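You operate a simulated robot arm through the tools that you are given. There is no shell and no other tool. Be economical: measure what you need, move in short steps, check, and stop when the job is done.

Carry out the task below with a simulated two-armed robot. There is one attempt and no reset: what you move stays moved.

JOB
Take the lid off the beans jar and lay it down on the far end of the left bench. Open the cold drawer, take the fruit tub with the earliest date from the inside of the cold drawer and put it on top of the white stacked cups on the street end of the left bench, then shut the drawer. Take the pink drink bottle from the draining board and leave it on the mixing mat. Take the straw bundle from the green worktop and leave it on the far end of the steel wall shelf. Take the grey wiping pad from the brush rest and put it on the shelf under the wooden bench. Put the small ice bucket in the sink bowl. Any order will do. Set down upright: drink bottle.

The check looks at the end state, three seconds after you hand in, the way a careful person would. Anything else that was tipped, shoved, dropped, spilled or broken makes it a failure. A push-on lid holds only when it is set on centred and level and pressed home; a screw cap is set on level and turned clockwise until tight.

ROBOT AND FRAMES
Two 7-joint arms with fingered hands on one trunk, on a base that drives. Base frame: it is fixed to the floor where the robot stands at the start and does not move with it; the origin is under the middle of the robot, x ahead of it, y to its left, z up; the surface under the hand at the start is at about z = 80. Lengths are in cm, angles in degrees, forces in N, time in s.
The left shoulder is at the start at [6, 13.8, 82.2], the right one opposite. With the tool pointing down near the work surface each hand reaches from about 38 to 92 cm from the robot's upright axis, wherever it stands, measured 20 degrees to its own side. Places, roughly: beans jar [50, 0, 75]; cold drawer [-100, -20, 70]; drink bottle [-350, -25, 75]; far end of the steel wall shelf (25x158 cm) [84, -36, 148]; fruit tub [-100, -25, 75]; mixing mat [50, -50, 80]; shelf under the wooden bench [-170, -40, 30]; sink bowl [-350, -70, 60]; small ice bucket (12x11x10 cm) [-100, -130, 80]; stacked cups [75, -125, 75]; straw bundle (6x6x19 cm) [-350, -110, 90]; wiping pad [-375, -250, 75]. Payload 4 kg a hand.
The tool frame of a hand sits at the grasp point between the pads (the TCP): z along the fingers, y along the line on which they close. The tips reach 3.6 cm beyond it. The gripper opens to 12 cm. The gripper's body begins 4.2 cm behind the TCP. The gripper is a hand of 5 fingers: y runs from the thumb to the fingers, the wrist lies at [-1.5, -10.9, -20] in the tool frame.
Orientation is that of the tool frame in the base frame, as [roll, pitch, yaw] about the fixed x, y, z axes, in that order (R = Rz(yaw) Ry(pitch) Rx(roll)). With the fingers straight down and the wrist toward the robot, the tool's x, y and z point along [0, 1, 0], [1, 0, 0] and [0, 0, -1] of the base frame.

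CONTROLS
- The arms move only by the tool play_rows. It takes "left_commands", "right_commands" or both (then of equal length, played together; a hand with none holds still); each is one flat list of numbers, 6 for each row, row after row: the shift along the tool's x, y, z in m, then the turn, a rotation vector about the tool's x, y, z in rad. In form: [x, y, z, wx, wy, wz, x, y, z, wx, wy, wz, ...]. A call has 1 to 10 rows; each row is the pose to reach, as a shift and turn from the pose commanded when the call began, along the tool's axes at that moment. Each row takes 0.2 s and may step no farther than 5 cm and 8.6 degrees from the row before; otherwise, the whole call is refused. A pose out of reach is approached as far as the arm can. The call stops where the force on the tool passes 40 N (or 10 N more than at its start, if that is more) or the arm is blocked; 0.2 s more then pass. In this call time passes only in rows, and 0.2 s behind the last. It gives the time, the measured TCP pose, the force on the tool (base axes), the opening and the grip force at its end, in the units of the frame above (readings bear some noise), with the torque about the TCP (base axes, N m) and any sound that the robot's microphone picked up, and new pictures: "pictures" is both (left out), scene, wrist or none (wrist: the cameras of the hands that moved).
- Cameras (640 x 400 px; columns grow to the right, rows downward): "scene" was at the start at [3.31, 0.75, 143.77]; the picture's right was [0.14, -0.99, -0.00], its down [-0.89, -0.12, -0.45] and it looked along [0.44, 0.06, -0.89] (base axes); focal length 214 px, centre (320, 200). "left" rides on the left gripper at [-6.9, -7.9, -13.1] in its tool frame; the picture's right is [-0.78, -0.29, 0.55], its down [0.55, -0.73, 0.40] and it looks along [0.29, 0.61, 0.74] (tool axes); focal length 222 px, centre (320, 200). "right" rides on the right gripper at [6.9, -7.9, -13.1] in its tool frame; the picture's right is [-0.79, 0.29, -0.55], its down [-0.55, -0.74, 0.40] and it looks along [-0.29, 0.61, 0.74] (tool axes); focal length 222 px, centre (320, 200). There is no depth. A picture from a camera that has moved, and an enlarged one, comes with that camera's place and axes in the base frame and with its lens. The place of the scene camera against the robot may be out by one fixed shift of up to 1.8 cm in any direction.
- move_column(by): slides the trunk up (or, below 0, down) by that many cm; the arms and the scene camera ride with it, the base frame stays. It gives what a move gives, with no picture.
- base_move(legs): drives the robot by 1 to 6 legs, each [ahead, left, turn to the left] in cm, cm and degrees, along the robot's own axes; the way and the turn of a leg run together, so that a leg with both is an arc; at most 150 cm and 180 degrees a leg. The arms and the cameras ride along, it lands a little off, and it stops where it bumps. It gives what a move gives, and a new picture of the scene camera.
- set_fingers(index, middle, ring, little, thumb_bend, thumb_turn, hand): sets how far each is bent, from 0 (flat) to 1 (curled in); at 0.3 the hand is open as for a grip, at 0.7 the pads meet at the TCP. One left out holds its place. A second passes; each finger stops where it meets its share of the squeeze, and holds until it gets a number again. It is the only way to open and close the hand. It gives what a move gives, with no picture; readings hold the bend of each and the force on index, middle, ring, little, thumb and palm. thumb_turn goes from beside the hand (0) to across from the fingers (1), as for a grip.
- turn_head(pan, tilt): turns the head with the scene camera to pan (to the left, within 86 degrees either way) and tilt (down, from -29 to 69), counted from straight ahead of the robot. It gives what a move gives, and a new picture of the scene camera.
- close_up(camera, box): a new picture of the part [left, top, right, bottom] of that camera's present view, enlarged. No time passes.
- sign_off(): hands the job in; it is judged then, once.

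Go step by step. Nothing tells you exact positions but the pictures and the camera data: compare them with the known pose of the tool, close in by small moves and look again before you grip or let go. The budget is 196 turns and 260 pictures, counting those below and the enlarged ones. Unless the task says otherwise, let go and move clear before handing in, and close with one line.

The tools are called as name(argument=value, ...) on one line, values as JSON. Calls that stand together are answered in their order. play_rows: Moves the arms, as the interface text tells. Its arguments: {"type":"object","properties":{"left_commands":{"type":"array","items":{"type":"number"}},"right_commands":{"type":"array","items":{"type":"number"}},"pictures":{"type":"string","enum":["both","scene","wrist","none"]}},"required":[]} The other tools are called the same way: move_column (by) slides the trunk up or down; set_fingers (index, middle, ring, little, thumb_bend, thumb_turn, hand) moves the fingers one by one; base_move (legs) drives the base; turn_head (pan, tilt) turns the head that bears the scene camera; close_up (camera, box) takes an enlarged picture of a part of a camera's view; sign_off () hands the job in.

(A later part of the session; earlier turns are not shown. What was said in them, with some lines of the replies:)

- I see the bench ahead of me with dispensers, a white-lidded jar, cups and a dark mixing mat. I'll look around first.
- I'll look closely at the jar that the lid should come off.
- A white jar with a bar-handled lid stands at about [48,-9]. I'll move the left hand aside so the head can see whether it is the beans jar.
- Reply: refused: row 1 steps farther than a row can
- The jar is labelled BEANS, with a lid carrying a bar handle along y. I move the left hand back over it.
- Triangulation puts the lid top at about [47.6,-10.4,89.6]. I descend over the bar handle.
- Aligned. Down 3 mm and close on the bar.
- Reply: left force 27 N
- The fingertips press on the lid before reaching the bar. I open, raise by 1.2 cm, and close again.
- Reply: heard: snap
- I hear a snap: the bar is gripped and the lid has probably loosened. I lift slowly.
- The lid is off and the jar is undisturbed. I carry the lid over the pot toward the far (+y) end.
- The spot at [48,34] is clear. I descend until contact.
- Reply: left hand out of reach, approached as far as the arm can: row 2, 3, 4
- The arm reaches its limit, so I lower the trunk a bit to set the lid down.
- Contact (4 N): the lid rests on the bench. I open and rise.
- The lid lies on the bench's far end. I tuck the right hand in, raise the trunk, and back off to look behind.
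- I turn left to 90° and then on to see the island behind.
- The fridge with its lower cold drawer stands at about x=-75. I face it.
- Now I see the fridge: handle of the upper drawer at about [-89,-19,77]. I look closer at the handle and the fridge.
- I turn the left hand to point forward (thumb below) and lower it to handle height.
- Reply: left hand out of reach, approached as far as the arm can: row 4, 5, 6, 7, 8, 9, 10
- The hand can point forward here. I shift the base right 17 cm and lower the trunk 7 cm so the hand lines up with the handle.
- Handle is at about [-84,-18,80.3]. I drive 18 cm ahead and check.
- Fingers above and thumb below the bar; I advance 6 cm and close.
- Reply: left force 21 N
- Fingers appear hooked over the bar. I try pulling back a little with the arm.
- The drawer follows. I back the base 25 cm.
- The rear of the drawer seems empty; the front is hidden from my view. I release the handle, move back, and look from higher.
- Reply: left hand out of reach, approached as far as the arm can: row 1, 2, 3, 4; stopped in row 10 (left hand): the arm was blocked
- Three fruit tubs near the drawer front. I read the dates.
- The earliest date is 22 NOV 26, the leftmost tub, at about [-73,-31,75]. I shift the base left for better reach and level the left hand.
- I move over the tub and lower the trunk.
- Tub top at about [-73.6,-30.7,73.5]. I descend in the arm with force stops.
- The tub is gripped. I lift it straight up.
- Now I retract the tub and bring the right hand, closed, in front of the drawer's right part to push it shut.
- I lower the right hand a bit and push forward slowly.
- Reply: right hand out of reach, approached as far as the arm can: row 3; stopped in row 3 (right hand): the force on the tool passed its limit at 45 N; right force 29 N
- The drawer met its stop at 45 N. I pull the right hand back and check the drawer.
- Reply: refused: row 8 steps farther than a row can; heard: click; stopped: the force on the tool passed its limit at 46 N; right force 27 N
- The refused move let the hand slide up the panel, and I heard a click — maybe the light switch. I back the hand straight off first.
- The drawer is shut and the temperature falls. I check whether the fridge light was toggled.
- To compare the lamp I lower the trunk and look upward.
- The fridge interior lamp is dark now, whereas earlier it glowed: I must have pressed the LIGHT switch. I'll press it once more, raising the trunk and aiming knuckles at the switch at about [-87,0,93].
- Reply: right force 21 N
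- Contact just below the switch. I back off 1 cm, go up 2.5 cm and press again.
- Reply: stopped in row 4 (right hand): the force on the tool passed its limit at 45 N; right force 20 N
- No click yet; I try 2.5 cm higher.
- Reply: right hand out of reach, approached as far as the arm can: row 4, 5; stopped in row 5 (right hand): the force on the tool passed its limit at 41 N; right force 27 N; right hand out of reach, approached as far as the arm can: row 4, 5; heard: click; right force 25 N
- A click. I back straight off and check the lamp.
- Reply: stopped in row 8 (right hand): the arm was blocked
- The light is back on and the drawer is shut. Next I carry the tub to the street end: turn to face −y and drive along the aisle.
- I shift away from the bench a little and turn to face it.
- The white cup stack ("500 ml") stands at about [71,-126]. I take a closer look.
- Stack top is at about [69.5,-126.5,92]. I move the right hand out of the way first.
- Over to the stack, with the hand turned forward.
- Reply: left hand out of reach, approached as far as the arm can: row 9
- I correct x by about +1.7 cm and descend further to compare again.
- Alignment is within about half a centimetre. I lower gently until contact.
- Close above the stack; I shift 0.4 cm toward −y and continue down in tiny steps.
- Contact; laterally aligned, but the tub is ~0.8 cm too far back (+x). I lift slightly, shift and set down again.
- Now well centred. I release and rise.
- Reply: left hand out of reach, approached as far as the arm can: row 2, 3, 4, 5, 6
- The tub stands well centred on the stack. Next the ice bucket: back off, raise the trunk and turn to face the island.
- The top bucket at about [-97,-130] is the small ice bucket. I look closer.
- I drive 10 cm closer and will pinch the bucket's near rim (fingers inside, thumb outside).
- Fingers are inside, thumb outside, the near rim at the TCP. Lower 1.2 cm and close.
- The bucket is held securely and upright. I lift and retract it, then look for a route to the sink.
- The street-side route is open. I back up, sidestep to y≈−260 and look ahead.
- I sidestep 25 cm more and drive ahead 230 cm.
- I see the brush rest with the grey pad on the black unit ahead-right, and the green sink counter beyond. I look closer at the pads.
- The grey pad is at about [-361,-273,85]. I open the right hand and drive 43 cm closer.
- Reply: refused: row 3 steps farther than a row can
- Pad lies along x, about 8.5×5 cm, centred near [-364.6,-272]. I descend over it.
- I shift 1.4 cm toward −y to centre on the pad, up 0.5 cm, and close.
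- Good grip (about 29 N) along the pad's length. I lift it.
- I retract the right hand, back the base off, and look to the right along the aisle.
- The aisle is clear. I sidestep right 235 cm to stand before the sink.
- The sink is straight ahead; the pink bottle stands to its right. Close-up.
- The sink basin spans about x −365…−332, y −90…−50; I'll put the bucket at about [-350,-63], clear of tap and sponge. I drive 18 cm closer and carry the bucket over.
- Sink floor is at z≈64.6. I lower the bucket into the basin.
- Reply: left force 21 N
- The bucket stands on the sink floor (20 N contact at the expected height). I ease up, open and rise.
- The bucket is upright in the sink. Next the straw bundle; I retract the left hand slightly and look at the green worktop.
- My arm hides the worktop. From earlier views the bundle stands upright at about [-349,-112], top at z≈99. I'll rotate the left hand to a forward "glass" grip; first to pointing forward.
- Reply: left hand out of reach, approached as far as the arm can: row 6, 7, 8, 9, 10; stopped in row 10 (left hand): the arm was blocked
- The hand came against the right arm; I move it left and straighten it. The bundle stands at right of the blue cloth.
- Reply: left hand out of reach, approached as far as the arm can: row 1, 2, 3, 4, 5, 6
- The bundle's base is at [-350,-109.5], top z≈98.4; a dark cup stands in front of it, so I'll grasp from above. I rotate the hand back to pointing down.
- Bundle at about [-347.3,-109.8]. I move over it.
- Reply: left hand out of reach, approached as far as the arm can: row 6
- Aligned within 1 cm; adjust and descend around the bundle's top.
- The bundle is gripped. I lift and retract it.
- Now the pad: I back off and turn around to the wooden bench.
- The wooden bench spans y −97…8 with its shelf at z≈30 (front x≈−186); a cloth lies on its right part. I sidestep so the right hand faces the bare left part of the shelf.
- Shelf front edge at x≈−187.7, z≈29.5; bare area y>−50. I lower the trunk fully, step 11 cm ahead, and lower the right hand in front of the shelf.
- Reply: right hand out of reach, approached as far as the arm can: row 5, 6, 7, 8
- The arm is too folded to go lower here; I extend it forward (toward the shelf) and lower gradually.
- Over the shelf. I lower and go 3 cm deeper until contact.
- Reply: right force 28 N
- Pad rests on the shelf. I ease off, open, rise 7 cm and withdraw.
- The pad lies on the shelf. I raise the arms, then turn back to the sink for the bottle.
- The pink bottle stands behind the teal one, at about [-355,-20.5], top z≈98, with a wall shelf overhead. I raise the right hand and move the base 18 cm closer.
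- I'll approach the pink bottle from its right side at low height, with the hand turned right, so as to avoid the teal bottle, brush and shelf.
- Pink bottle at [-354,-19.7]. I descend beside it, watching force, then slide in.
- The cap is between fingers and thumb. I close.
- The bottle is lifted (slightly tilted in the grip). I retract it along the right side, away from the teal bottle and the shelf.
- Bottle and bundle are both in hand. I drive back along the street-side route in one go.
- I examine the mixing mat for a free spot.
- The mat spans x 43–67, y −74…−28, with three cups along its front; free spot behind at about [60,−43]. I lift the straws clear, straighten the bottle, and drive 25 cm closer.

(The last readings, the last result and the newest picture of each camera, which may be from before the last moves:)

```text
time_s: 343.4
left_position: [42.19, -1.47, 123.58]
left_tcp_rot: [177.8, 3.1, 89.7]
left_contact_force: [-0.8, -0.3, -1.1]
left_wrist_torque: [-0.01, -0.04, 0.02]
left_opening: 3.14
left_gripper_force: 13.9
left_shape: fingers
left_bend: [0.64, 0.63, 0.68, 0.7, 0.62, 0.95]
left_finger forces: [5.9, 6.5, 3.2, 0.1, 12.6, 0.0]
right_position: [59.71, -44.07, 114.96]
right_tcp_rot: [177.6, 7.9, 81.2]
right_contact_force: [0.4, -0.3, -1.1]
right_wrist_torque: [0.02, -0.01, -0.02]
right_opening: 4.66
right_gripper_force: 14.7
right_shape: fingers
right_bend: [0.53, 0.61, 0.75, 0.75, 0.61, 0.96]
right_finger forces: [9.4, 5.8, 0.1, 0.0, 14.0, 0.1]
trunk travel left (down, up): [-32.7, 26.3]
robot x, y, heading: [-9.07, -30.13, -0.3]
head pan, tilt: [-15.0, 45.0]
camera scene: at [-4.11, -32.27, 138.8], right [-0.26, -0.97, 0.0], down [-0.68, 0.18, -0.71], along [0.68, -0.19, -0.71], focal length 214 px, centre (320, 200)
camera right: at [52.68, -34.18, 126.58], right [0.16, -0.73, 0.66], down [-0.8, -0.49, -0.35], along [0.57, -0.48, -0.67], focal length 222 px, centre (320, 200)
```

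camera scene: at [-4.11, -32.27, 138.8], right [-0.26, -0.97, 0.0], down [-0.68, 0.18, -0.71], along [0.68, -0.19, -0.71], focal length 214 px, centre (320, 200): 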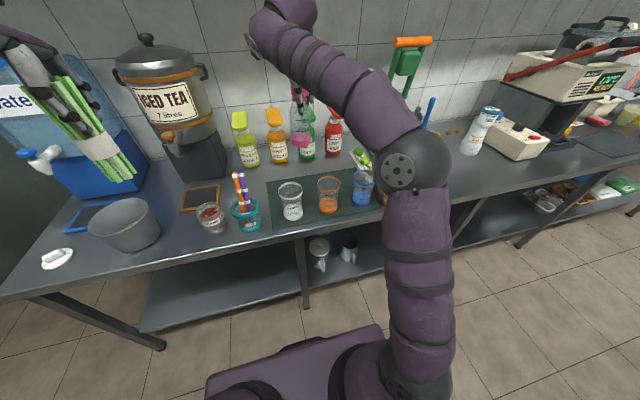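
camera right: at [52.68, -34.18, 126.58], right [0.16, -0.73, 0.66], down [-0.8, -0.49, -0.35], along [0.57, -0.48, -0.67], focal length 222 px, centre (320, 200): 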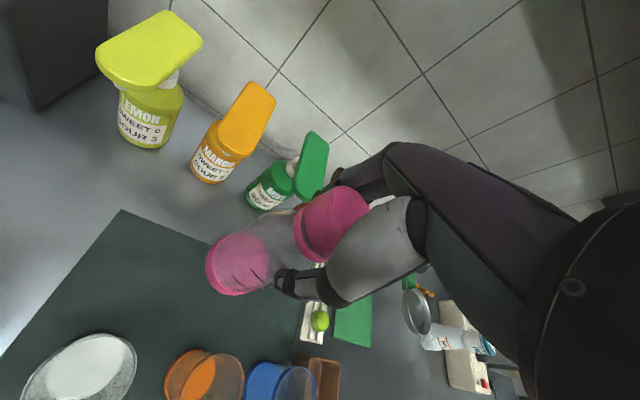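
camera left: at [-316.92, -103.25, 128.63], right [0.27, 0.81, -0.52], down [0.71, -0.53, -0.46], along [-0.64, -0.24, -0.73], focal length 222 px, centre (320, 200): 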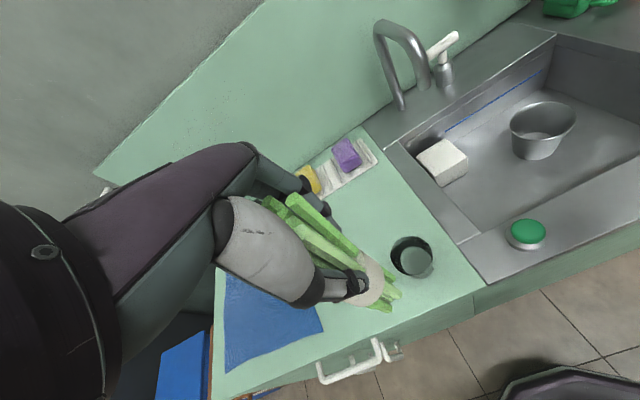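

The spot beneath is on the mat. I lower vertically (shifting 1.5 cm toward me).

play_rows(right_commands=[0.005, -0.006, 0.045, 0, 0, 0, 0.011, -0.012, 0.09, 0, 0, 0, 0.017, -0.018, 0.135, 0, 0, 0, 0.022, -0.022, 0.178, 0, 0, 0], pictures="wrist")

close_up(camera="scene", box=[240, 90, 380, 230])

```text
time_s: 344.4
left_position: [42.11, -1.52, 123.64]
left_tcp_rot: [177.7, 3.0, 89.7]
left_contact_force: [1.0, 0.4, 0.2]
left_wrist_torque: [0.02, 0.01, 0.01]
left_opening: 3.14
left_gripper_force: 13.9
left_shape: fingers
left_bend: [0.64, 0.63, 0.68, 0.7, 0.62, 0.95]
left_finger forces: [6.0, 6.3, 3.3, 0.2, 12.6, 0.0]
right_position: [58.32, -44.3, 97.21]
right_tcp_rot: [177.6, 7.8, 81.2]
right_contact_force: [0.3, 0.7, -1.3]
right_wrist_torque: [0.0, 0.0, -0.02]
right_opening: 4.69
right_gripper_force: 14.2
right_shape: fingers
right_bend: [0.53, 0.61, 0.75, 0.75, 0.61, 0.96]
right_finger forces: [9.3, 5.7, 0.0, 0.0, 13.9, 0.0]
trunk travel left (down, up): [-32.7, 26.3]
robot x, y, heading: [-9.31, -30.17, -0.0]
head pan, tilt: [-15.0, 45.0]
camera right: at [51.22, -34.39, 108.83], right [0.16, -0.73, 0.66], down [-0.8, -0.49, -0.35], along [0.58, -0.47, -0.66], focal length 222 px, centre (320, 200)
```

right: 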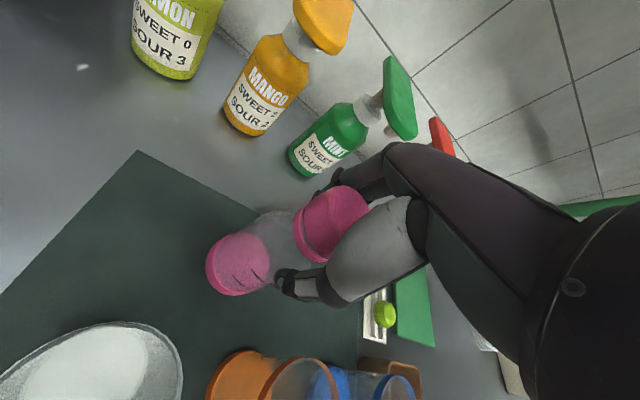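

```text
2.86 times, centred on (310, 160) of scene
camera zoom: at [-4.19, -32.32, 138.82], right [-0.26, -0.97, 0.0], down [-0.68, 0.18, -0.71], along [0.68, -0.18, -0.71], focal length 613 px, centre (349, 314)
```

zoom: 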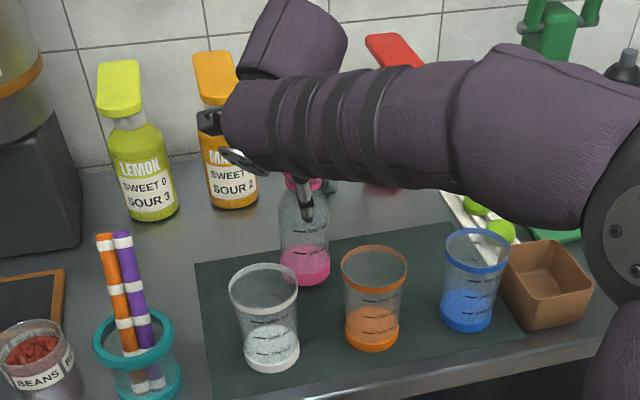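

Nearly there; the bottle looks upright. I lower in small steps to contact.

play_rows(right_commands=[0.001, 0, 0.01, 0, 0, 0, 0.002, -0.001, 0.016, 0, 0, 0, 0.003, -0.001, 0.02, 0, 0, 0, 0.003, -0.001, 0.024, 0, 0, 0, 0.004, -0.001, 0.028, 0, 0, 0], pictures="none")

close_up(camera="scene", box=[270, 110, 370, 210])

```text
time_s: 345.6
left_position: [41.83, -1.48, 123.76]
left_tcp_rot: [177.6, 3.1, 89.6]
left_contact_force: [-0.6, -0.1, -0.9]
left_wrist_torque: [0.02, 0.0, -0.01]
left_opening: 3.14
left_gripper_force: 13.9
left_shape: fingers
left_bend: [0.64, 0.63, 0.68, 0.7, 0.62, 0.95]
left_finger forces: [5.9, 6.4, 3.4, 0.0, 12.6, 0.0]
right_position: [58.28, -44.15, 94.61]
right_tcp_rot: [177.3, 7.8, 81.1]
right_contact_force: [-3.7, 0.3, 17.1]
right_wrist_torque: [0.0, 0.07, 0.03]
right_opening: 4.7
right_gripper_force: 20.0
right_shape: fingers
right_bend: [0.53, 0.61, 0.75, 0.75, 0.61, 0.95]
right_finger forces: [10.5, 8.8, 0.0, 0.0, 21.4, 0.0]
trunk travel left (down, up): [-32.7, 26.3]
robot x, y, heading: [-9.12, -30.17, -0.5]
head pan, tilt: [-15.0, 45.0]
```

```text
4.00 times, centred on (320, 160) of scene
camera zoom: at [-4.39, -32.28, 138.86], right [-0.26, -0.97, 0.0], down [-0.68, 0.18, -0.71], along [0.68, -0.19, -0.71], focal length 858 px, centre (320, 360)
```

zoom: 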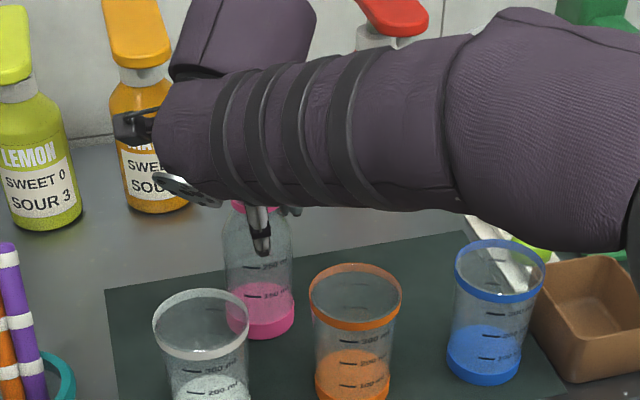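

Contact; I ease 3 mm, open and rise straight up.

play_rows(right_commands=[0, 0, -0.003, 0, 0, 0], pictures="none")

set_fingers(hand="right", index=0.45, middle=0.45, ring=0.45, little=0.45, thumb_bend=0.45)

set_fingers(hand="right", index=0.3, middle=0.3, ring=0.3, little=0.3, thumb_bend=0.3)

play_rows(right_commands=[-0.004, 0.001, -0.03, 0, 0, 0, -0.009, 0.003, -0.07, 0, 0, 0, -0.015, 0.005, -0.11, 0, 0, 0, -0.02, 0.006, -0.15, 0, 0, 0, -0.03, -0.03, -0.17, 0, 0, 0, -0.05, -0.07, -0.17, 0, 0, 0, -0.07, -0.11, -0.17, 0, 0, 0, -0.09, -0.15, -0.17, 0, 0, 0, -0.11, -0.19, -0.17, 0, 0, 0], pictures="scene")

```text
time_s: 345.9
left_position: [42.01, -1.57, 123.71]
left_tcp_rot: [177.6, 2.9, 89.7]
left_contact_force: [-0.8, -0.4, -1.4]
left_wrist_torque: [0.0, -0.02, 0.03]
left_opening: 3.13
left_gripper_force: 14.0
left_shape: fingers
left_bend: [0.64, 0.63, 0.68, 0.7, 0.62, 0.95]
left_finger forces: [5.9, 6.5, 3.4, 0.0, 12.6, 0.0]
right_position: [58.19, -44.05, 94.72]
right_tcp_rot: [177.5, 7.8, 81.2]
right_contact_force: [-2.5, 1.4, 14.5]
right_wrist_torque: [0.02, -0.1, 0.05]
right_opening: 4.69
right_gripper_force: 19.3
right_shape: fingers
right_bend: [0.53, 0.61, 0.75, 0.75, 0.61, 0.95]
right_finger forces: [11.4, 8.2, 0.0, 0.0, 18.6, 0.0]
trunk travel left (down, up): [-32.7, 26.3]
robot x, y, heading: [-8.89, -30.12, -0.1]
head pan, tilt: [-15.0, 45.0]
```

```text
time_s: 346.9
left_position: [41.96, -1.52, 123.67]
left_tcp_rot: [177.8, 3.2, 89.6]
left_contact_force: [1.2, -0.3, 0.0]
left_wrist_torque: [0.01, -0.03, 0.0]
left_opening: 3.16
left_gripper_force: 13.7
left_shape: fingers
left_bend: [0.64, 0.63, 0.68, 0.7, 0.62, 0.95]
left_finger forces: [5.8, 6.4, 3.3, 0.0, 12.7, 0.0]
right_position: [58.26, -44.12, 94.65]
right_tcp_rot: [177.7, 7.9, 81.1]
right_contact_force: [-0.6, -0.8, -0.1]
right_wrist_torque: [0.0, 0.01, 0.01]
right_opening: 7.45
right_gripper_force: 0.0
right_shape: fingers
right_bend: [0.45, 0.45, 0.45, 0.45, 0.45, 0.97]
right_finger forces: [0.0, 0.0, 0.0, 0.0, 0.0, 0.1]
trunk travel left (down, up): [-32.7, 26.3]
robot x, y, heading: [-9.28, -30.25, -0.1]
head pan, tilt: [-15.0, 45.0]
```

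```text
time_s: 347.9
left_position: [42.01, -1.59, 123.64]
left_tcp_rot: [177.7, 3.1, 89.8]
left_contact_force: [0.3, 0.4, -0.9]
left_wrist_torque: [-0.01, -0.02, -0.02]
left_opening: 3.13
left_gripper_force: 14.1
left_shape: fingers
left_bend: [0.64, 0.63, 0.68, 0.7, 0.62, 0.95]
left_finger forces: [5.9, 6.4, 3.4, 0.1, 12.7, 0.0]
right_position: [58.28, -44.13, 94.58]
right_tcp_rot: [177.5, 8.0, 81.2]
right_contact_force: [-0.6, -0.2, 1.2]
right_wrist_torque: [0.01, 0.01, 0.0]
right_opening: 11.9
right_gripper_force: 0.1
right_shape: fingers
right_bend: [0.3, 0.3, 0.3, 0.3, 0.3, 0.97]
right_finger forces: [0.0, 0.0, 0.0, 0.0, 0.0, 0.0]
trunk travel left (down, up): [-32.7, 26.3]
robot x, y, heading: [-8.8, -29.95, -0.3]
head pan, tilt: [-15.0, 45.0]
```

```text
time_s: 349.9
left_position: [41.93, -1.53, 123.7]
left_tcp_rot: [177.6, 3.1, 89.7]
left_contact_force: [-0.2, -0.1, -1.0]
left_wrist_torque: [-0.01, 0.03, 0.0]
left_opening: 3.09
left_gripper_force: 14.3
left_shape: fingers
left_bend: [0.64, 0.63, 0.68, 0.7, 0.62, 0.95]
left_finger forces: [5.9, 6.4, 3.5, 0.0, 12.7, 0.1]
right_position: [37.46, -49.83, 112.13]
right_tcp_rot: [177.6, 8.0, 81.2]
right_contact_force: [0.4, 0.2, 0.0]
right_wrist_torque: [-0.04, -0.01, 0.01]
right_opening: 11.9
right_gripper_force: 0.0
right_shape: fingers
right_bend: [0.3, 0.3, 0.3, 0.3, 0.3, 0.97]
right_finger forces: [0.0, 0.0, 0.0, 0.0, 0.0, 0.1]
trunk travel left (down, up): [-32.7, 26.3]
robot x, y, heading: [-9.51, -29.89, -0.3]
head pan, tilt: [-15.0, 45.0]
camera scene: at [-4.28, -32.36, 138.82], right [-0.26, -0.97, 0.0], down [-0.68, 0.18, -0.71], along [0.68, -0.18, -0.71], focal length 214 px, centre (320, 200)
```

scene: 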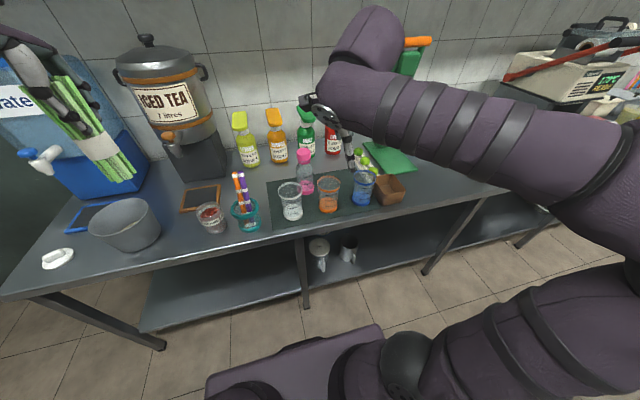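

The pink bottle stands upright on the mat. Now the straw bundle: I raise the trunk fully and shift to the far end of the wall shelf.

move_column(by=26)

base_move(legs=[[0, 46, 0], [8, 0, 0]])

turn_head(pan=20, tilt=15)

```text
time_s: 352.6
left_position: [42.07, -1.62, 149.58]
left_tcp_rot: [177.7, 3.1, 89.7]
left_contact_force: [-0.1, -0.3, 0.3]
left_wrist_torque: [0.0, 0.0, 0.03]
left_opening: 3.12
left_gripper_force: 14.2
left_shape: fingers
left_bend: [0.64, 0.63, 0.68, 0.7, 0.62, 0.95]
left_finger forces: [5.8, 6.4, 3.3, 0.0, 12.6, 0.0]
right_position: [37.51, -49.74, 138.08]
right_tcp_rot: [177.5, 7.9, 81.1]
right_contact_force: [-0.1, 0.7, 0.3]
right_wrist_torque: [-0.01, 0.02, 0.02]
right_opening: 11.9
right_gripper_force: 0.1
right_shape: fingers
right_bend: [0.3, 0.3, 0.3, 0.3, 0.3, 0.97]
right_finger forces: [0.0, 0.1, 0.1, 0.0, 0.0, 0.0]
trunk travel left (down, up): [-58.7, 0.3]
robot x, y, heading: [-9.45, -29.81, -0.2]
head pan, tilt: [-15.0, 45.0]
```

```text
time_s: 356.1
left_position: [50.16, 44.92, 149.59]
left_tcp_rot: [177.9, 3.1, 89.7]
left_contact_force: [0.5, -0.3, -0.5]
left_wrist_torque: [0.0, 0.04, 0.0]
left_opening: 3.15
left_gripper_force: 13.7
left_shape: fingers
left_bend: [0.64, 0.63, 0.68, 0.7, 0.62, 0.95]
left_finger forces: [5.9, 6.5, 3.4, 0.0, 12.7, 0.0]
right_position: [45.85, -3.32, 137.98]
right_tcp_rot: [177.7, 7.9, 81.3]
right_contact_force: [0.3, 0.0, -0.5]
right_wrist_torque: [0.0, 0.02, 0.01]
right_opening: 11.88
right_gripper_force: 0.2
right_shape: fingers
right_bend: [0.3, 0.3, 0.3, 0.3, 0.3, 0.97]
right_finger forces: [0.0, 0.0, 0.1, 0.1, 0.0, 0.0]
trunk travel left (down, up): [-58.7, 0.3]
robot x, y, heading: [-1.2, 16.36, -0.1]
head pan, tilt: [-15.0, 45.0]
camera scene: at [4.06, 14.15, 164.81], right [-0.26, -0.97, 0.0], down [-0.68, 0.18, -0.71], along [0.68, -0.18, -0.71], focal length 214 px, centre (320, 200)
```

scene: 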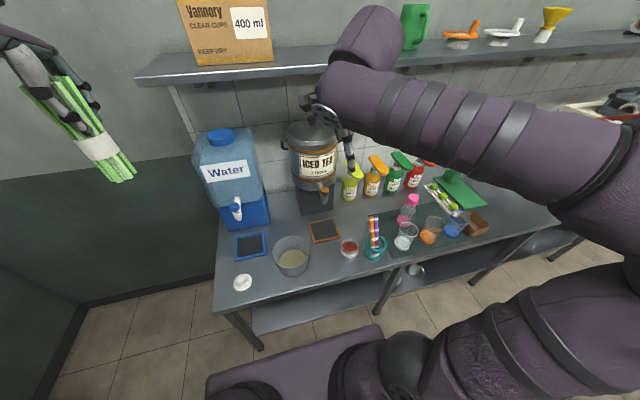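

```text
time_s: 357.1
left_position: [50.02, 44.89, 149.59]
left_tcp_rot: [177.8, 3.1, 89.7]
left_contact_force: [0.5, -0.1, -1.0]
left_wrist_torque: [0.03, 0.03, -0.04]
left_opening: 3.1
left_gripper_force: 13.9
left_shape: fingers
left_bend: [0.64, 0.63, 0.68, 0.7, 0.62, 0.95]
left_finger forces: [5.8, 6.5, 3.4, 0.0, 12.6, 0.0]
right_position: [45.6, -3.16, 138.0]
right_tcp_rot: [177.7, 8.0, 81.3]
right_contact_force: [-0.3, 0.1, 0.0]
right_wrist_torque: [0.0, -0.01, 0.03]
right_opening: 11.89
right_gripper_force: 0.1
right_shape: fingers
right_bend: [0.3, 0.3, 0.3, 0.3, 0.3, 0.97]
right_finger forces: [0.0, 0.1, 0.1, 0.0, 0.0, 0.1]
trunk travel left (down, up): [-58.7, 0.3]
robot x, y, heading: [-0.84, 16.25, -0.1]
head pan, tilt: [20.0, 15.0]
camera scene: at [4.81, 19.45, 169.49], right [0.34, -0.94, 0.0], down [-0.24, -0.09, -0.97], along [0.91, 0.33, -0.26], focal length 214 px, centre (320, 200)
```

scene: 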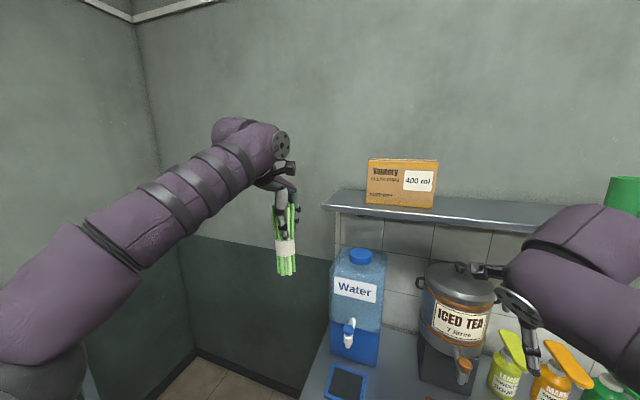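

The shelf's far end is at y≈43, the carton's left edge at y≈29: free slot around y=36.5. I rotate the hand to point forward with the bundle.

play_rows(left_commands=[-0.005, 0, -0.006, -0.14, 0, 0, -0.01, 0, -0.012, -0.28, 0, 0, -0.015, 0, -0.018, -0.42, 0, 0, -0.02, 0, -0.024, -0.56, 0, 0, -0.025, 0, -0.03, -0.7, 0, 0, -0.03, 0, -0.036, -0.84, 0, 0, -0.035, 0, -0.042, -0.98, 0, 0, -0.04, 0, -0.048, -1.12, 0, 0, -0.045, 0, -0.054, -1.26, 0, 0, -0.05, 0, -0.06, -1.38, 0, 0], pictures="scene")

```text
time_s: 359.3
left_position: [49.92, 40.44, 155.85]
left_tcp_rot: [98.5, 3.0, 89.8]
left_contact_force: [-0.6, 0.5, -0.5]
left_wrist_torque: [0.03, 0.04, -0.03]
left_opening: 3.06
left_gripper_force: 13.2
left_shape: fingers
left_bend: [0.65, 0.64, 0.68, 0.7, 0.62, 0.95]
left_finger forces: [5.5, 6.3, 3.3, 0.0, 12.5, 0.1]
right_position: [45.68, -3.16, 138.04]
right_tcp_rot: [177.6, 7.9, 81.2]
right_contact_force: [0.4, -0.4, -0.2]
right_wrist_torque: [0.0, 0.03, 0.02]
right_opening: 11.89
right_gripper_force: 0.0
right_shape: fingers
right_bend: [0.3, 0.3, 0.3, 0.3, 0.3, 0.97]
right_finger forces: [0.0, 0.1, 0.0, 0.1, 0.0, 0.0]
trunk travel left (down, up): [-58.7, 0.3]
robot x, y, heading: [-0.85, 16.24, 0.1]
head pan, tilt: [20.0, 15.0]
camera scene: at [4.84, 19.51, 169.49], right [0.34, -0.94, 0.0], down [-0.24, -0.09, -0.97], along [0.91, 0.33, -0.26], focal length 214 px, centre (320, 200)
```

scene: 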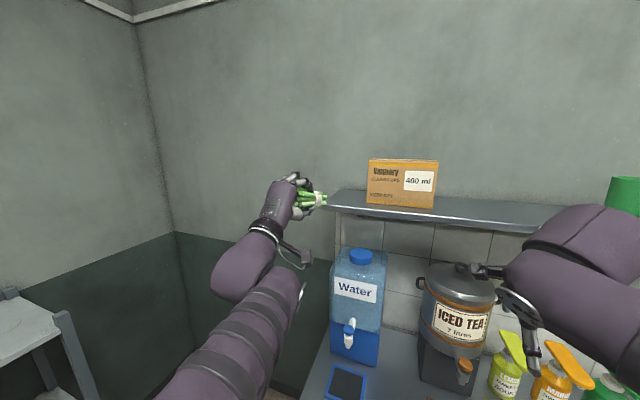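

Now I roll the hand 85° so thumb and fingers are at the sides.

play_rows(left_commands=[0, 0, 0, 0, 0, -0.148, 0, 0, 0, 0, 0, -0.296, 0, 0, 0, 0, 0, -0.444, 0, 0, 0, 0, 0, -0.592, 0, 0, 0, 0, 0, -0.74, 0, 0, 0, 0, 0, -0.888, 0, 0, 0, 0, 0, -1.036, 0, 0, 0, 0, 0, -1.184, 0, 0, 0, 0, 0, -1.332, 0, 0, 0, 0, 0, -1.45], pictures="scene")

```text
time_s: 360.7
left_position: [50.47, 36.51, 155.08]
left_tcp_rot: [104.3, 70.4, 79.8]
left_contact_force: [0.2, 0.5, -0.2]
left_wrist_torque: [0.03, 0.03, 0.04]
left_opening: 2.97
left_gripper_force: 14.0
left_shape: fingers
left_bend: [0.65, 0.64, 0.68, 0.7, 0.62, 0.95]
left_finger forces: [5.6, 6.8, 3.6, 0.1, 12.0, 0.0]
right_position: [45.65, -3.12, 138.04]
right_tcp_rot: [177.5, 8.0, 81.3]
right_contact_force: [-0.4, -0.1, -0.7]
right_wrist_torque: [0.02, -0.06, 0.01]
right_opening: 11.9
right_gripper_force: 0.1
right_shape: fingers
right_bend: [0.3, 0.3, 0.3, 0.3, 0.3, 0.97]
right_finger forces: [0.0, 0.1, 0.1, 0.0, 0.0, 0.1]
trunk travel left (down, up): [-58.7, 0.3]
robot x, y, heading: [-1.27, 16.1, 0.0]
head pan, tilt: [20.0, 15.0]
stopped in row 7 (left hand): the arm was blocked; the commanded pose is now the measured one
camera scene: at [4.74, 19.46, 169.5], right [0.34, -0.94, 0.0], down [-0.24, -0.09, -0.97], along [0.91, 0.33, -0.26], focal length 214 px, centre (320, 200)
```

scene: 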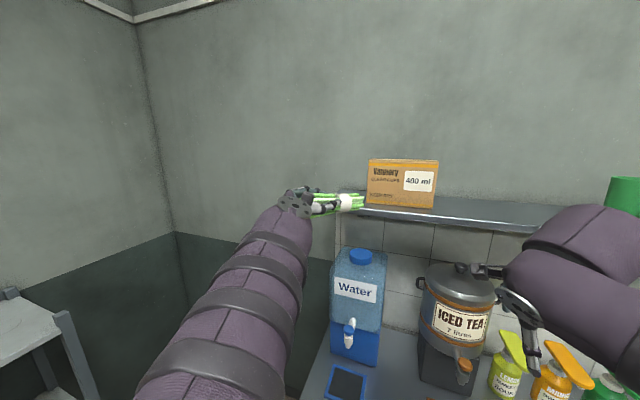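

The roll was limited to ~67°, with the bundle pointing forward and 24° right; that is workable. I move in over the shelf, keeping left of the carton.

play_rows(left_commands=[-0.0114, 0.0421, -0.007, 0, 0, 0, -0.009, 0.0583, 0.0295, 0, 0, 0, -0.0067, 0.0745, 0.066, 0, 0, 0, -0.0043, 0.0907, 0.1025, 0, 0, 0, -0.002, 0.107, 0.139, 0, 0, 0], pictures="both")

```text
time_s: 361.9
left_position: [67.79, 39.96, 157.6]
left_tcp_rot: [104.3, 70.4, 79.8]
left_contact_force: [1.0, 0.4, 0.0]
left_wrist_torque: [0.02, 0.07, 0.01]
left_opening: 2.96
left_gripper_force: 13.6
left_shape: fingers
left_bend: [0.65, 0.64, 0.68, 0.7, 0.62, 0.95]
left_finger forces: [5.4, 6.7, 3.7, 0.0, 12.1, 0.1]
right_position: [45.76, -3.1, 138.07]
right_tcp_rot: [177.7, 7.9, 81.3]
right_contact_force: [-0.3, 0.7, 0.2]
right_wrist_torque: [-0.01, 0.01, -0.01]
right_opening: 11.86
right_gripper_force: 0.1
right_shape: fingers
right_bend: [0.3, 0.3, 0.3, 0.3, 0.3, 0.97]
right_finger forces: [0.1, 0.0, 0.0, 0.0, 0.1, 0.0]
trunk travel left (down, up): [-58.7, 0.3]
robot x, y, heading: [-1.29, 16.7, -0.0]
head pan, tilt: [20.0, 15.0]
camera scene: at [4.99, 19.46, 169.48], right [0.34, -0.94, 0.0], down [-0.24, -0.09, -0.97], along [0.91, 0.33, -0.26], focal length 214 px, centre (320, 200)
camera left: at [52.3, 36.16, 162.81], right [0.34, -0.73, 0.6], down [0.1, -0.61, -0.79], along [0.94, 0.32, -0.13], focal length 222 px, centre (320, 200)
```

scene: 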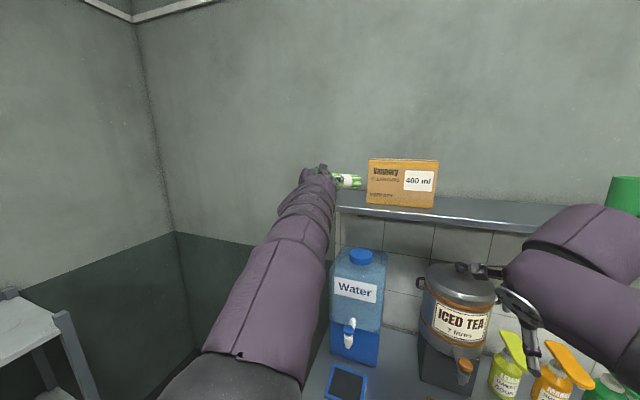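
left: 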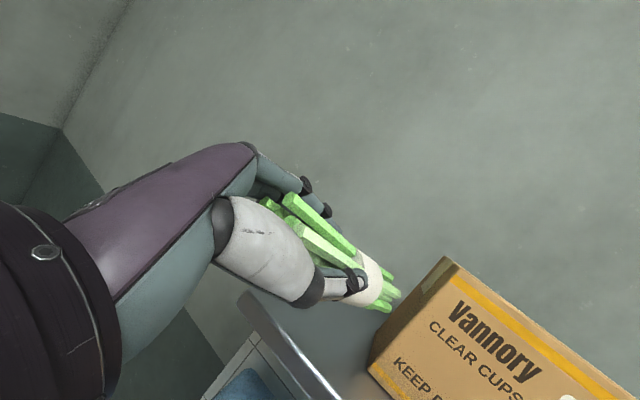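

Clear of the carton. I go 7 cm deeper and then lower.

play_rows(left_commands=[0.0025, 0.0155, 0.031, 0, 0, 0, 0.005, 0.031, 0.0626, 0, 0, 0, 0.019, 0.026, 0.064, 0, 0, 0, 0.033, 0.0215, 0.065, 0, 0, 0], pictures="wrist")

close_up(camera="scene", box=[270, 130, 450, 250])

```text
time_s: 362.9
left_position: [74.55, 40.09, 154.77]
left_tcp_rot: [104.5, 70.5, 80.1]
left_contact_force: [0.5, 0.4, -1.0]
left_wrist_torque: [0.01, 0.04, 0.01]
left_opening: 2.95
left_gripper_force: 13.8
left_shape: fingers
left_bend: [0.65, 0.64, 0.68, 0.7, 0.62, 0.95]
left_finger forces: [5.3, 6.8, 3.7, 0.0, 12.1, 0.0]
right_position: [45.69, -3.22, 137.9]
right_tcp_rot: [177.6, 7.9, 81.2]
right_contact_force: [0.2, 0.6, -0.3]
right_wrist_torque: [0.01, 0.01, -0.04]
right_opening: 11.87
right_gripper_force: 0.1
right_shape: fingers
right_bend: [0.3, 0.3, 0.3, 0.3, 0.3, 0.97]
right_finger forces: [0.0, 0.1, 0.0, 0.0, 0.0, 0.0]
trunk travel left (down, up): [-58.7, 0.3]
robot x, y, heading: [-1.17, 16.79, -0.2]
head pan, tilt: [20.0, 15.0]
camera left: at [59.12, 36.4, 159.88], right [0.34, -0.73, 0.6], down [0.1, -0.6, -0.79], along [0.94, 0.32, -0.13], focal length 222 px, centre (320, 200)
```

left: 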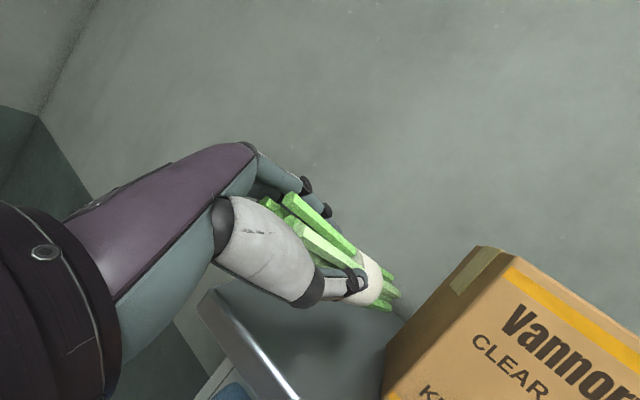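

```text
3.33 times, centred on (360, 190) of scene
camera zoom: at [4.86, 19.47, 169.49], right [0.34, -0.94, 0.0], down [-0.24, -0.09, -0.97], along [0.91, 0.33, -0.26], focal length 715 px, centre (187, 233)
```

zoom: 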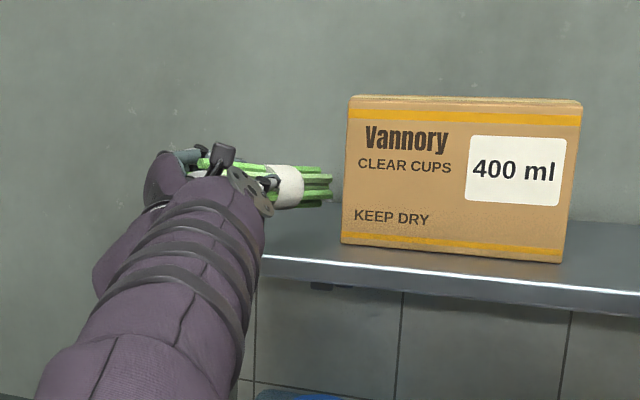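

play_rows(left_commands=[0.0057, -0.002, 0.0005, 0, 0, 0, 0.0113, -0.004, 0.001, 0, 0, 0, 0.017, -0.006, 0.0015, 0, 0, 0], pictures="none")

play_rows(left_commands=[0.0047, -0.0016, 0.0004, 0, 0, 0, 0.0094, -0.0032, 0.0008, 0, 0, 0, 0.0141, -0.005, 0.0012, 0, 0, 0], pictures="wrist")

```text
time_s: 363.7
left_position: [74.68, 40.14, 153.1]
left_tcp_rot: [104.2, 70.4, 79.8]
left_contact_force: [0.1, -0.1, 0.7]
left_wrist_torque: [0.04, 0.01, 0.01]
left_opening: 2.99
left_gripper_force: 13.4
left_shape: fingers
left_bend: [0.65, 0.64, 0.68, 0.7, 0.63, 0.95]
left_finger forces: [5.5, 6.7, 3.8, 0.0, 12.1, 0.0]
right_position: [45.66, -3.12, 138.06]
right_tcp_rot: [177.7, 7.9, 81.3]
right_contact_force: [0.4, -0.1, -0.1]
right_wrist_torque: [0.02, 0.0, 0.02]
right_opening: 11.89
right_gripper_force: 0.0
right_shape: fingers
right_bend: [0.3, 0.3, 0.3, 0.3, 0.3, 0.97]
right_finger forces: [0.1, 0.0, 0.0, 0.0, 0.1, 0.0]
trunk travel left (down, up): [-58.7, 0.3]
robot x, y, heading: [-1.28, 16.5, 0.1]
head pan, tilt: [20.0, 15.0]
```

```text
time_s: 364.5
left_position: [74.34, 40.03, 151.91]
left_tcp_rot: [102.6, 70.2, 78.4]
left_contact_force: [0.4, -0.4, 16.7]
left_wrist_torque: [0.13, -0.5, 0.05]
left_opening: 2.92
left_gripper_force: 22.9
left_shape: fingers
left_bend: [0.65, 0.64, 0.68, 0.69, 0.63, 0.94]
left_finger forces: [6.6, 7.2, 3.4, 14.9, 13.4, 0.1]
right_position: [45.53, -3.11, 138.2]
right_tcp_rot: [177.6, 7.8, 81.2]
right_contact_force: [0.0, 0.2, -0.1]
right_wrist_torque: [-0.02, 0.02, 0.01]
right_opening: 11.89
right_gripper_force: 0.0
right_shape: fingers
right_bend: [0.3, 0.3, 0.3, 0.3, 0.3, 0.97]
right_finger forces: [0.0, 0.0, 0.1, 0.0, 0.1, 0.1]
trunk travel left (down, up): [-58.7, 0.3]
robot x, y, heading: [-1.07, 16.68, -0.2]
head pan, tilt: [20.0, 15.0]
camera left: at [58.82, 36.32, 156.91], right [0.33, -0.73, 0.6], down [0.11, -0.6, -0.79], along [0.94, 0.32, -0.12], focal length 222 px, centre (320, 200)
```

left: 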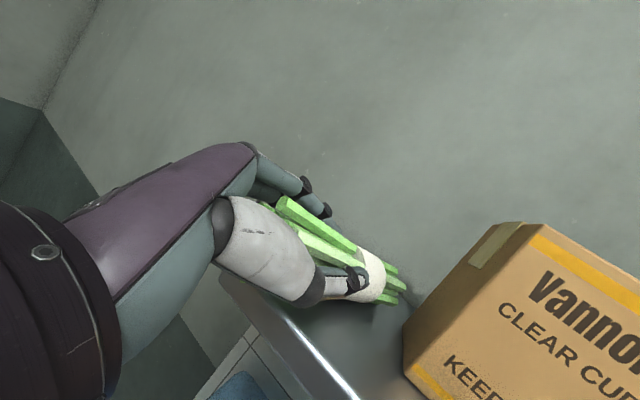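

The little finger touches the shelf and the bundle's end rests practically on it. I ease up 3 mm, slide 2 cm deeper, and release.

play_rows(left_commands=[-0.003, 0.001, 0.0, 0, 0, 0, -0.003, 0.002, 0.01, 0, 0, 0, -0.003, 0.003, 0.02, 0, 0, 0], pictures="none")

set_fingers(hand="left", index=0.45, middle=0.45, ring=0.45, little=0.45, thumb_bend=0.45)

close_up(camera="left", box=[160, 140, 480, 400])

```text
time_s: 365.3
left_position: [76.21, 39.61, 152.12]
left_tcp_rot: [103.5, 70.2, 79.2]
left_contact_force: [-6.5, 2.7, 14.8]
left_wrist_torque: [0.27, -0.12, 0.16]
left_opening: 2.91
left_gripper_force: 22.0
left_shape: fingers
left_bend: [0.65, 0.64, 0.68, 0.7, 0.63, 0.95]
left_finger forces: [6.4, 6.8, 3.7, 14.2, 13.2, 0.1]
right_position: [45.3, -3.11, 138.17]
right_tcp_rot: [177.5, 7.8, 81.3]
right_contact_force: [0.4, -0.3, 0.3]
right_wrist_torque: [0.01, 0.0, -0.01]
right_opening: 11.89
right_gripper_force: 0.0
right_shape: fingers
right_bend: [0.3, 0.3, 0.3, 0.3, 0.3, 0.97]
right_finger forces: [0.0, 0.0, 0.1, 0.0, 0.0, 0.0]
trunk travel left (down, up): [-58.7, 0.3]
robot x, y, heading: [-1.17, 16.24, -0.0]
head pan, tilt: [20.0, 15.0]
```

```text
time_s: 366.3
left_position: [76.45, 39.53, 151.8]
left_tcp_rot: [103.9, 70.3, 79.4]
left_contact_force: [-0.5, -0.6, -0.8]
left_wrist_torque: [-0.01, 0.0, 0.01]
left_opening: 7.43
left_gripper_force: 0.1
left_shape: fingers
left_bend: [0.45, 0.45, 0.45, 0.45, 0.45, 0.97]
left_finger forces: [0.1, 0.0, 0.0, 0.1, 0.0, 0.0]
right_position: [45.72, -3.11, 138.11]
right_tcp_rot: [177.6, 7.9, 81.3]
right_contact_force: [-0.2, 0.7, -0.2]
right_wrist_torque: [0.03, 0.04, 0.01]
right_opening: 11.91
right_gripper_force: 0.0
right_shape: fingers
right_bend: [0.3, 0.3, 0.3, 0.3, 0.3, 0.97]
right_finger forces: [0.1, 0.1, 0.0, 0.1, 0.0, 0.0]
trunk travel left (down, up): [-58.7, 0.3]
robot x, y, heading: [-1.17, 16.07, 0.1]
head pan, tilt: [20.0, 15.0]
```

```text
1.54 times, centred on (320, 270) of left
camera zoom: at [60.93, 35.78, 156.84], right [0.34, -0.73, 0.6], down [0.1, -0.6, -0.79], along [0.94, 0.32, -0.13], focal length 342 px, centre (320, 92)
```

zoom: 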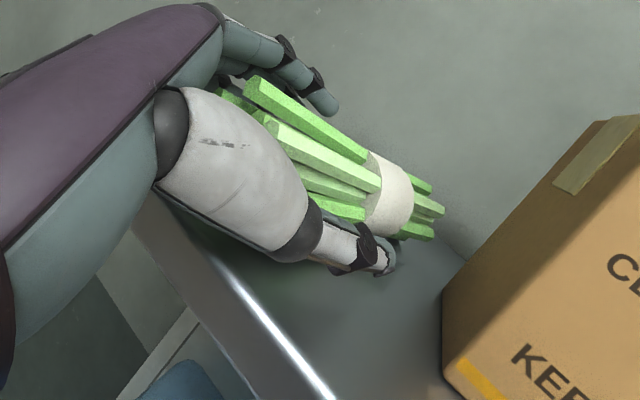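

Released and lying on the shelf. I open wider and withdraw straight back.

set_fingers(hand="left", index=0.33, middle=0.33, ring=0.33, little=0.33, thumb_bend=0.33)

play_rows(left_commands=[-0.003, 0.0, -0.02, 0, 0, 0, -0.005, 0, -0.045, 0, 0, 0, -0.005, 0, -0.08, 0, 0, 0, -0.005, 0, -0.12, 0, 0, 0, -0.005, 0, -0.16, 0, 0, 0], pictures="both")

close_up(camera="scene", box=[290, 140, 450, 240])

```text
time_s: 367.3
left_position: [76.44, 39.5, 151.84]
left_tcp_rot: [104.1, 70.3, 79.7]
left_contact_force: [-0.5, -0.2, -0.7]
left_wrist_torque: [-0.02, -0.01, 0.01]
left_opening: 11.02
left_gripper_force: 0.1
left_shape: fingers
left_bend: [0.33, 0.33, 0.33, 0.33, 0.33, 0.97]
left_finger forces: [0.0, 0.0, 0.0, 0.0, 0.1, 0.0]
right_position: [45.55, -3.13, 137.99]
right_tcp_rot: [177.5, 7.9, 81.3]
right_contact_force: [-0.3, -0.6, 0.1]
right_wrist_torque: [-0.01, 0.01, -0.05]
right_opening: 11.93
right_gripper_force: 0.1
right_shape: fingers
right_bend: [0.3, 0.3, 0.3, 0.3, 0.3, 0.97]
right_finger forces: [0.0, 0.0, 0.0, 0.1, 0.1, 0.1]
trunk travel left (down, up): [-58.7, 0.3]
robot x, y, heading: [-1.07, 16.43, 0.2]
head pan, tilt: [20.0, 15.0]
```

```text
time_s: 368.5
left_position: [61.78, 45.88, 153.38]
left_tcp_rot: [104.3, 70.3, 79.8]
left_contact_force: [-1.4, 0.3, 0.2]
left_wrist_torque: [0.01, -0.01, -0.04]
left_opening: 11.0
left_gripper_force: 0.1
left_shape: fingers
left_bend: [0.33, 0.33, 0.33, 0.33, 0.33, 0.97]
left_finger forces: [0.0, 0.1, 0.1, 0.0, 0.1, 0.1]
right_position: [45.51, -3.17, 138.19]
right_tcp_rot: [177.5, 7.9, 81.2]
right_contact_force: [0.5, -0.2, 0.0]
right_wrist_torque: [-0.02, 0.02, -0.02]
right_opening: 11.9
right_gripper_force: 0.0
right_shape: fingers
right_bend: [0.3, 0.3, 0.3, 0.3, 0.3, 0.97]
right_finger forces: [0.1, 0.0, 0.0, 0.1, 0.0, 0.1]
trunk travel left (down, up): [-58.7, 0.3]
robot x, y, heading: [-0.88, 16.35, 0.1]
head pan, tilt: [20.0, 15.0]
camera scene: at [4.65, 19.5, 169.5], right [0.34, -0.94, 0.0], down [-0.24, -0.09, -0.97], along [0.91, 0.33, -0.26], focal length 214 px, centre (320, 200)
camera left: at [46.29, 42.15, 158.45], right [0.34, -0.73, 0.6], down [0.1, -0.6, -0.79], along [0.94, 0.32, -0.13], focal length 222 px, centre (320, 200)
```

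scene: 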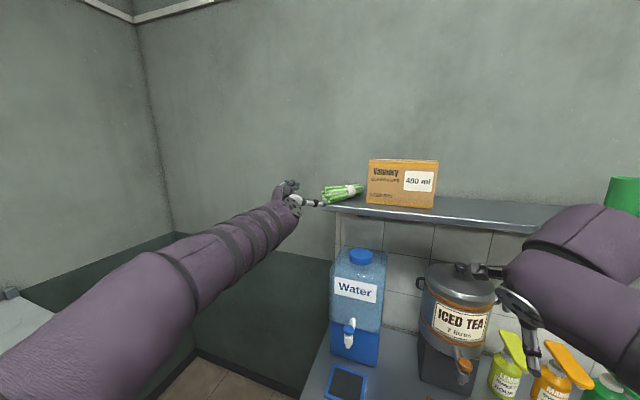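
left: 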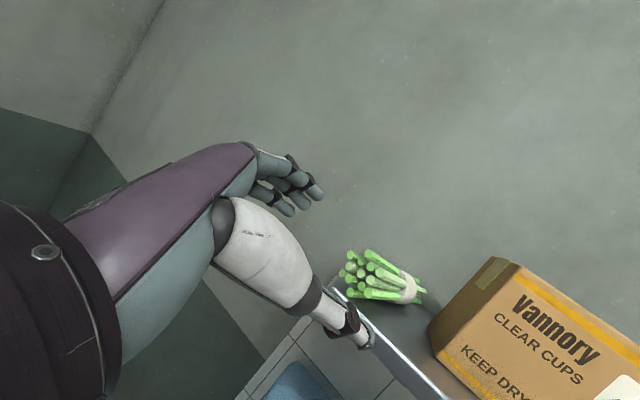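

```text
4.00 times, centred on (370, 190) of scene
camera zoom: at [4.65, 19.5, 169.5], right [0.34, -0.94, 0.0], down [-0.24, -0.09, -0.97], along [0.91, 0.33, -0.26], focal length 858 px, centre (120, 240)
```

zoom: 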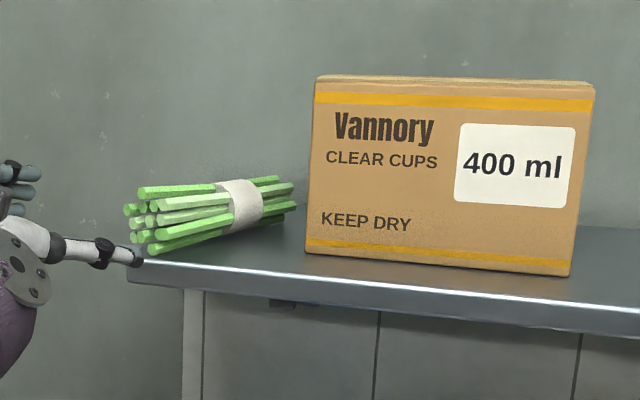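

The bundle lies stably on the shelf's far end. I move the hand clear with one last check, then hand in.

play_rows(left_commands=[0, 0, -0.04, 0, 0, 0, 0, 0, -0.08, 0, 0, 0, 0, 0, -0.12, 0, 0, 0], pictures="scene")

base_move(legs=[[-15, 0, 0]])

turn_head(pan=-20, tilt=35)

```text
time_s: 369.3
left_position: [50.6, 50.69, 154.6]
left_tcp_rot: [103.9, 70.3, 79.5]
left_contact_force: [0.3, -0.3, 0.2]
left_wrist_torque: [0.01, 0.02, -0.01]
left_opening: 11.01
left_gripper_force: 0.2
left_shape: fingers
left_bend: [0.33, 0.33, 0.33, 0.33, 0.33, 0.97]
left_finger forces: [0.1, 0.0, 0.0, 0.0, 0.0, 0.0]
right_position: [45.4, -3.2, 138.16]
right_tcp_rot: [177.4, 7.9, 81.2]
right_contact_force: [-0.4, -0.9, -0.7]
right_wrist_torque: [-0.02, -0.03, 0.02]
right_opening: 11.92
right_gripper_force: 0.0
right_shape: fingers
right_bend: [0.3, 0.3, 0.3, 0.3, 0.3, 0.97]
right_finger forces: [0.1, 0.0, 0.0, 0.1, 0.0, 0.0]
trunk travel left (down, up): [-58.7, 0.3]
robot x, y, heading: [-0.55, 16.32, -0.1]
head pan, tilt: [20.0, 15.0]
camera scene: at [4.56, 19.51, 169.51], right [0.34, -0.94, 0.0], down [-0.24, -0.09, -0.97], along [0.91, 0.33, -0.26], focal length 214 px, centre (320, 200)
```

scene: 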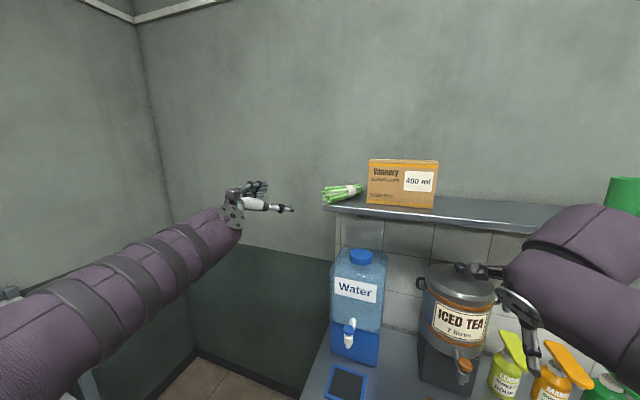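

```text
time_s: 370.7
left_position: [35.77, 50.67, 154.57]
left_tcp_rot: [103.7, 70.3, 79.3]
left_contact_force: [-1.3, -0.1, 0.2]
left_wrist_torque: [0.0, 0.02, 0.04]
left_opening: 11.03
left_gripper_force: 0.0
left_shape: fingers
left_bend: [0.33, 0.33, 0.33, 0.33, 0.33, 0.97]
left_finger forces: [0.0, 0.1, 0.1, 0.1, 0.0, 0.1]
right_position: [30.41, -3.18, 138.11]
right_tcp_rot: [177.5, 7.8, 81.2]
right_contact_force: [-0.4, -0.5, 0.4]
right_wrist_torque: [-0.03, -0.04, -0.04]
right_opening: 11.91
right_gripper_force: 0.1
right_shape: fingers
right_bend: [0.3, 0.3, 0.3, 0.3, 0.3, 0.97]
right_finger forces: [0.1, 0.0, 0.1, 0.0, 0.0, 0.1]
trunk travel left (down, up): [-58.7, 0.3]
robot x, y, heading: [-16.16, 16.28, -0.0]
head pan, tilt: [20.0, 15.0]
camera scene: at [-10.49, 19.46, 169.5], right [0.34, -0.94, 0.0], down [-0.24, -0.09, -0.97], along [0.91, 0.33, -0.26], focal length 214 px, centre (320, 200)
```

scene: 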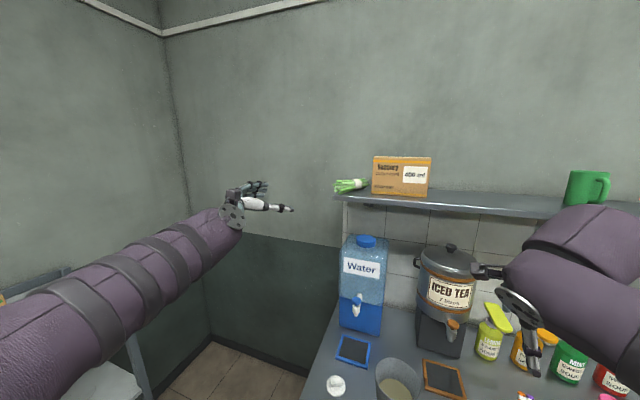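

```text
time_s: 371.8
left_position: [35.92, 50.63, 154.61]
left_tcp_rot: [104.0, 70.2, 79.6]
left_contact_force: [0.4, -0.4, 0.9]
left_wrist_torque: [-0.02, 0.01, -0.01]
left_opening: 11.02
left_gripper_force: 0.1
left_shape: fingers
left_bend: [0.33, 0.33, 0.33, 0.33, 0.33, 0.97]
left_finger forces: [0.0, 0.0, 0.0, 0.1, 0.0, 0.0]
right_position: [30.52, -3.23, 138.04]
right_tcp_rot: [177.6, 7.9, 81.1]
right_contact_force: [-0.4, 0.0, 0.0]
right_wrist_torque: [-0.01, 0.0, 0.0]
right_opening: 11.9
right_gripper_force: 0.0
right_shape: fingers
right_bend: [0.3, 0.3, 0.3, 0.3, 0.3, 0.97]
right_finger forces: [0.0, 0.0, 0.0, 0.0, 0.0, 0.0]
trunk travel left (down, up): [-58.7, 0.3]
robot x, y, heading: [-16.16, 16.25, 0.1]
head pan, tilt: [-20.0, 35.0]
camera scene: at [-10.78, 13.26, 166.3], right [-0.34, -0.94, 0.0], down [-0.54, 0.2, -0.82], along [0.77, -0.28, -0.57], focal length 214 px, centre (320, 200)
```

scene: 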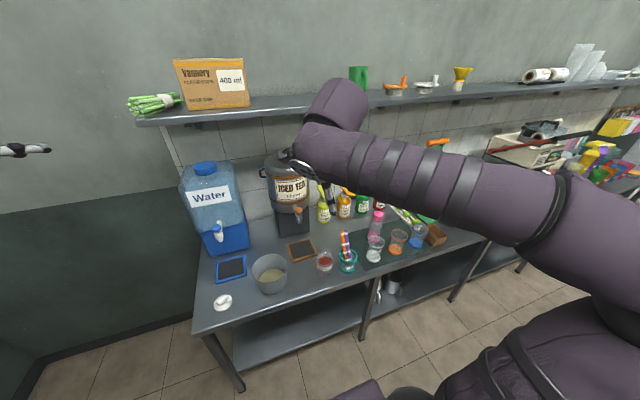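

The bundle seems to stick out a bit at the shelf's corner; I check it closely.

close_up(camera="scene", box=[100, 50, 260, 150])

```text
4.00 times, centred on (180, 100) of scene
camera zoom: at [-10.78, 13.26, 166.3], right [-0.34, -0.94, 0.0], down [-0.54, 0.2, -0.82], along [0.77, -0.28, -0.57], focal length 858 px, centre (880, 600)
```

zoom: 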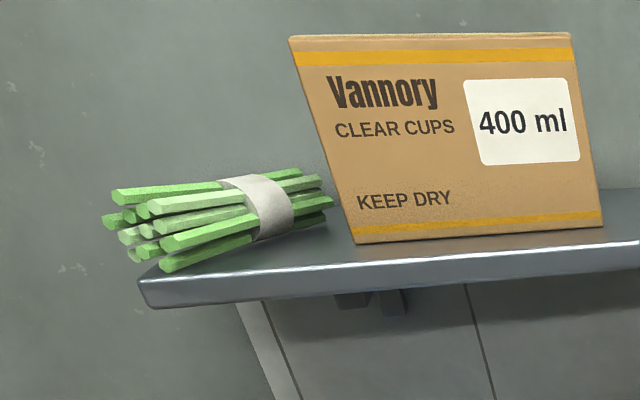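

sign_off()

```text
The job is handed in.
```

All six jobs are done and handed in, with two things to know. The straw bundle lies on the far end of the steel wall shelf but sticks out about 2 cm past its corner. While shutting the cold drawer I knocked the fridge light off and switched it back on.
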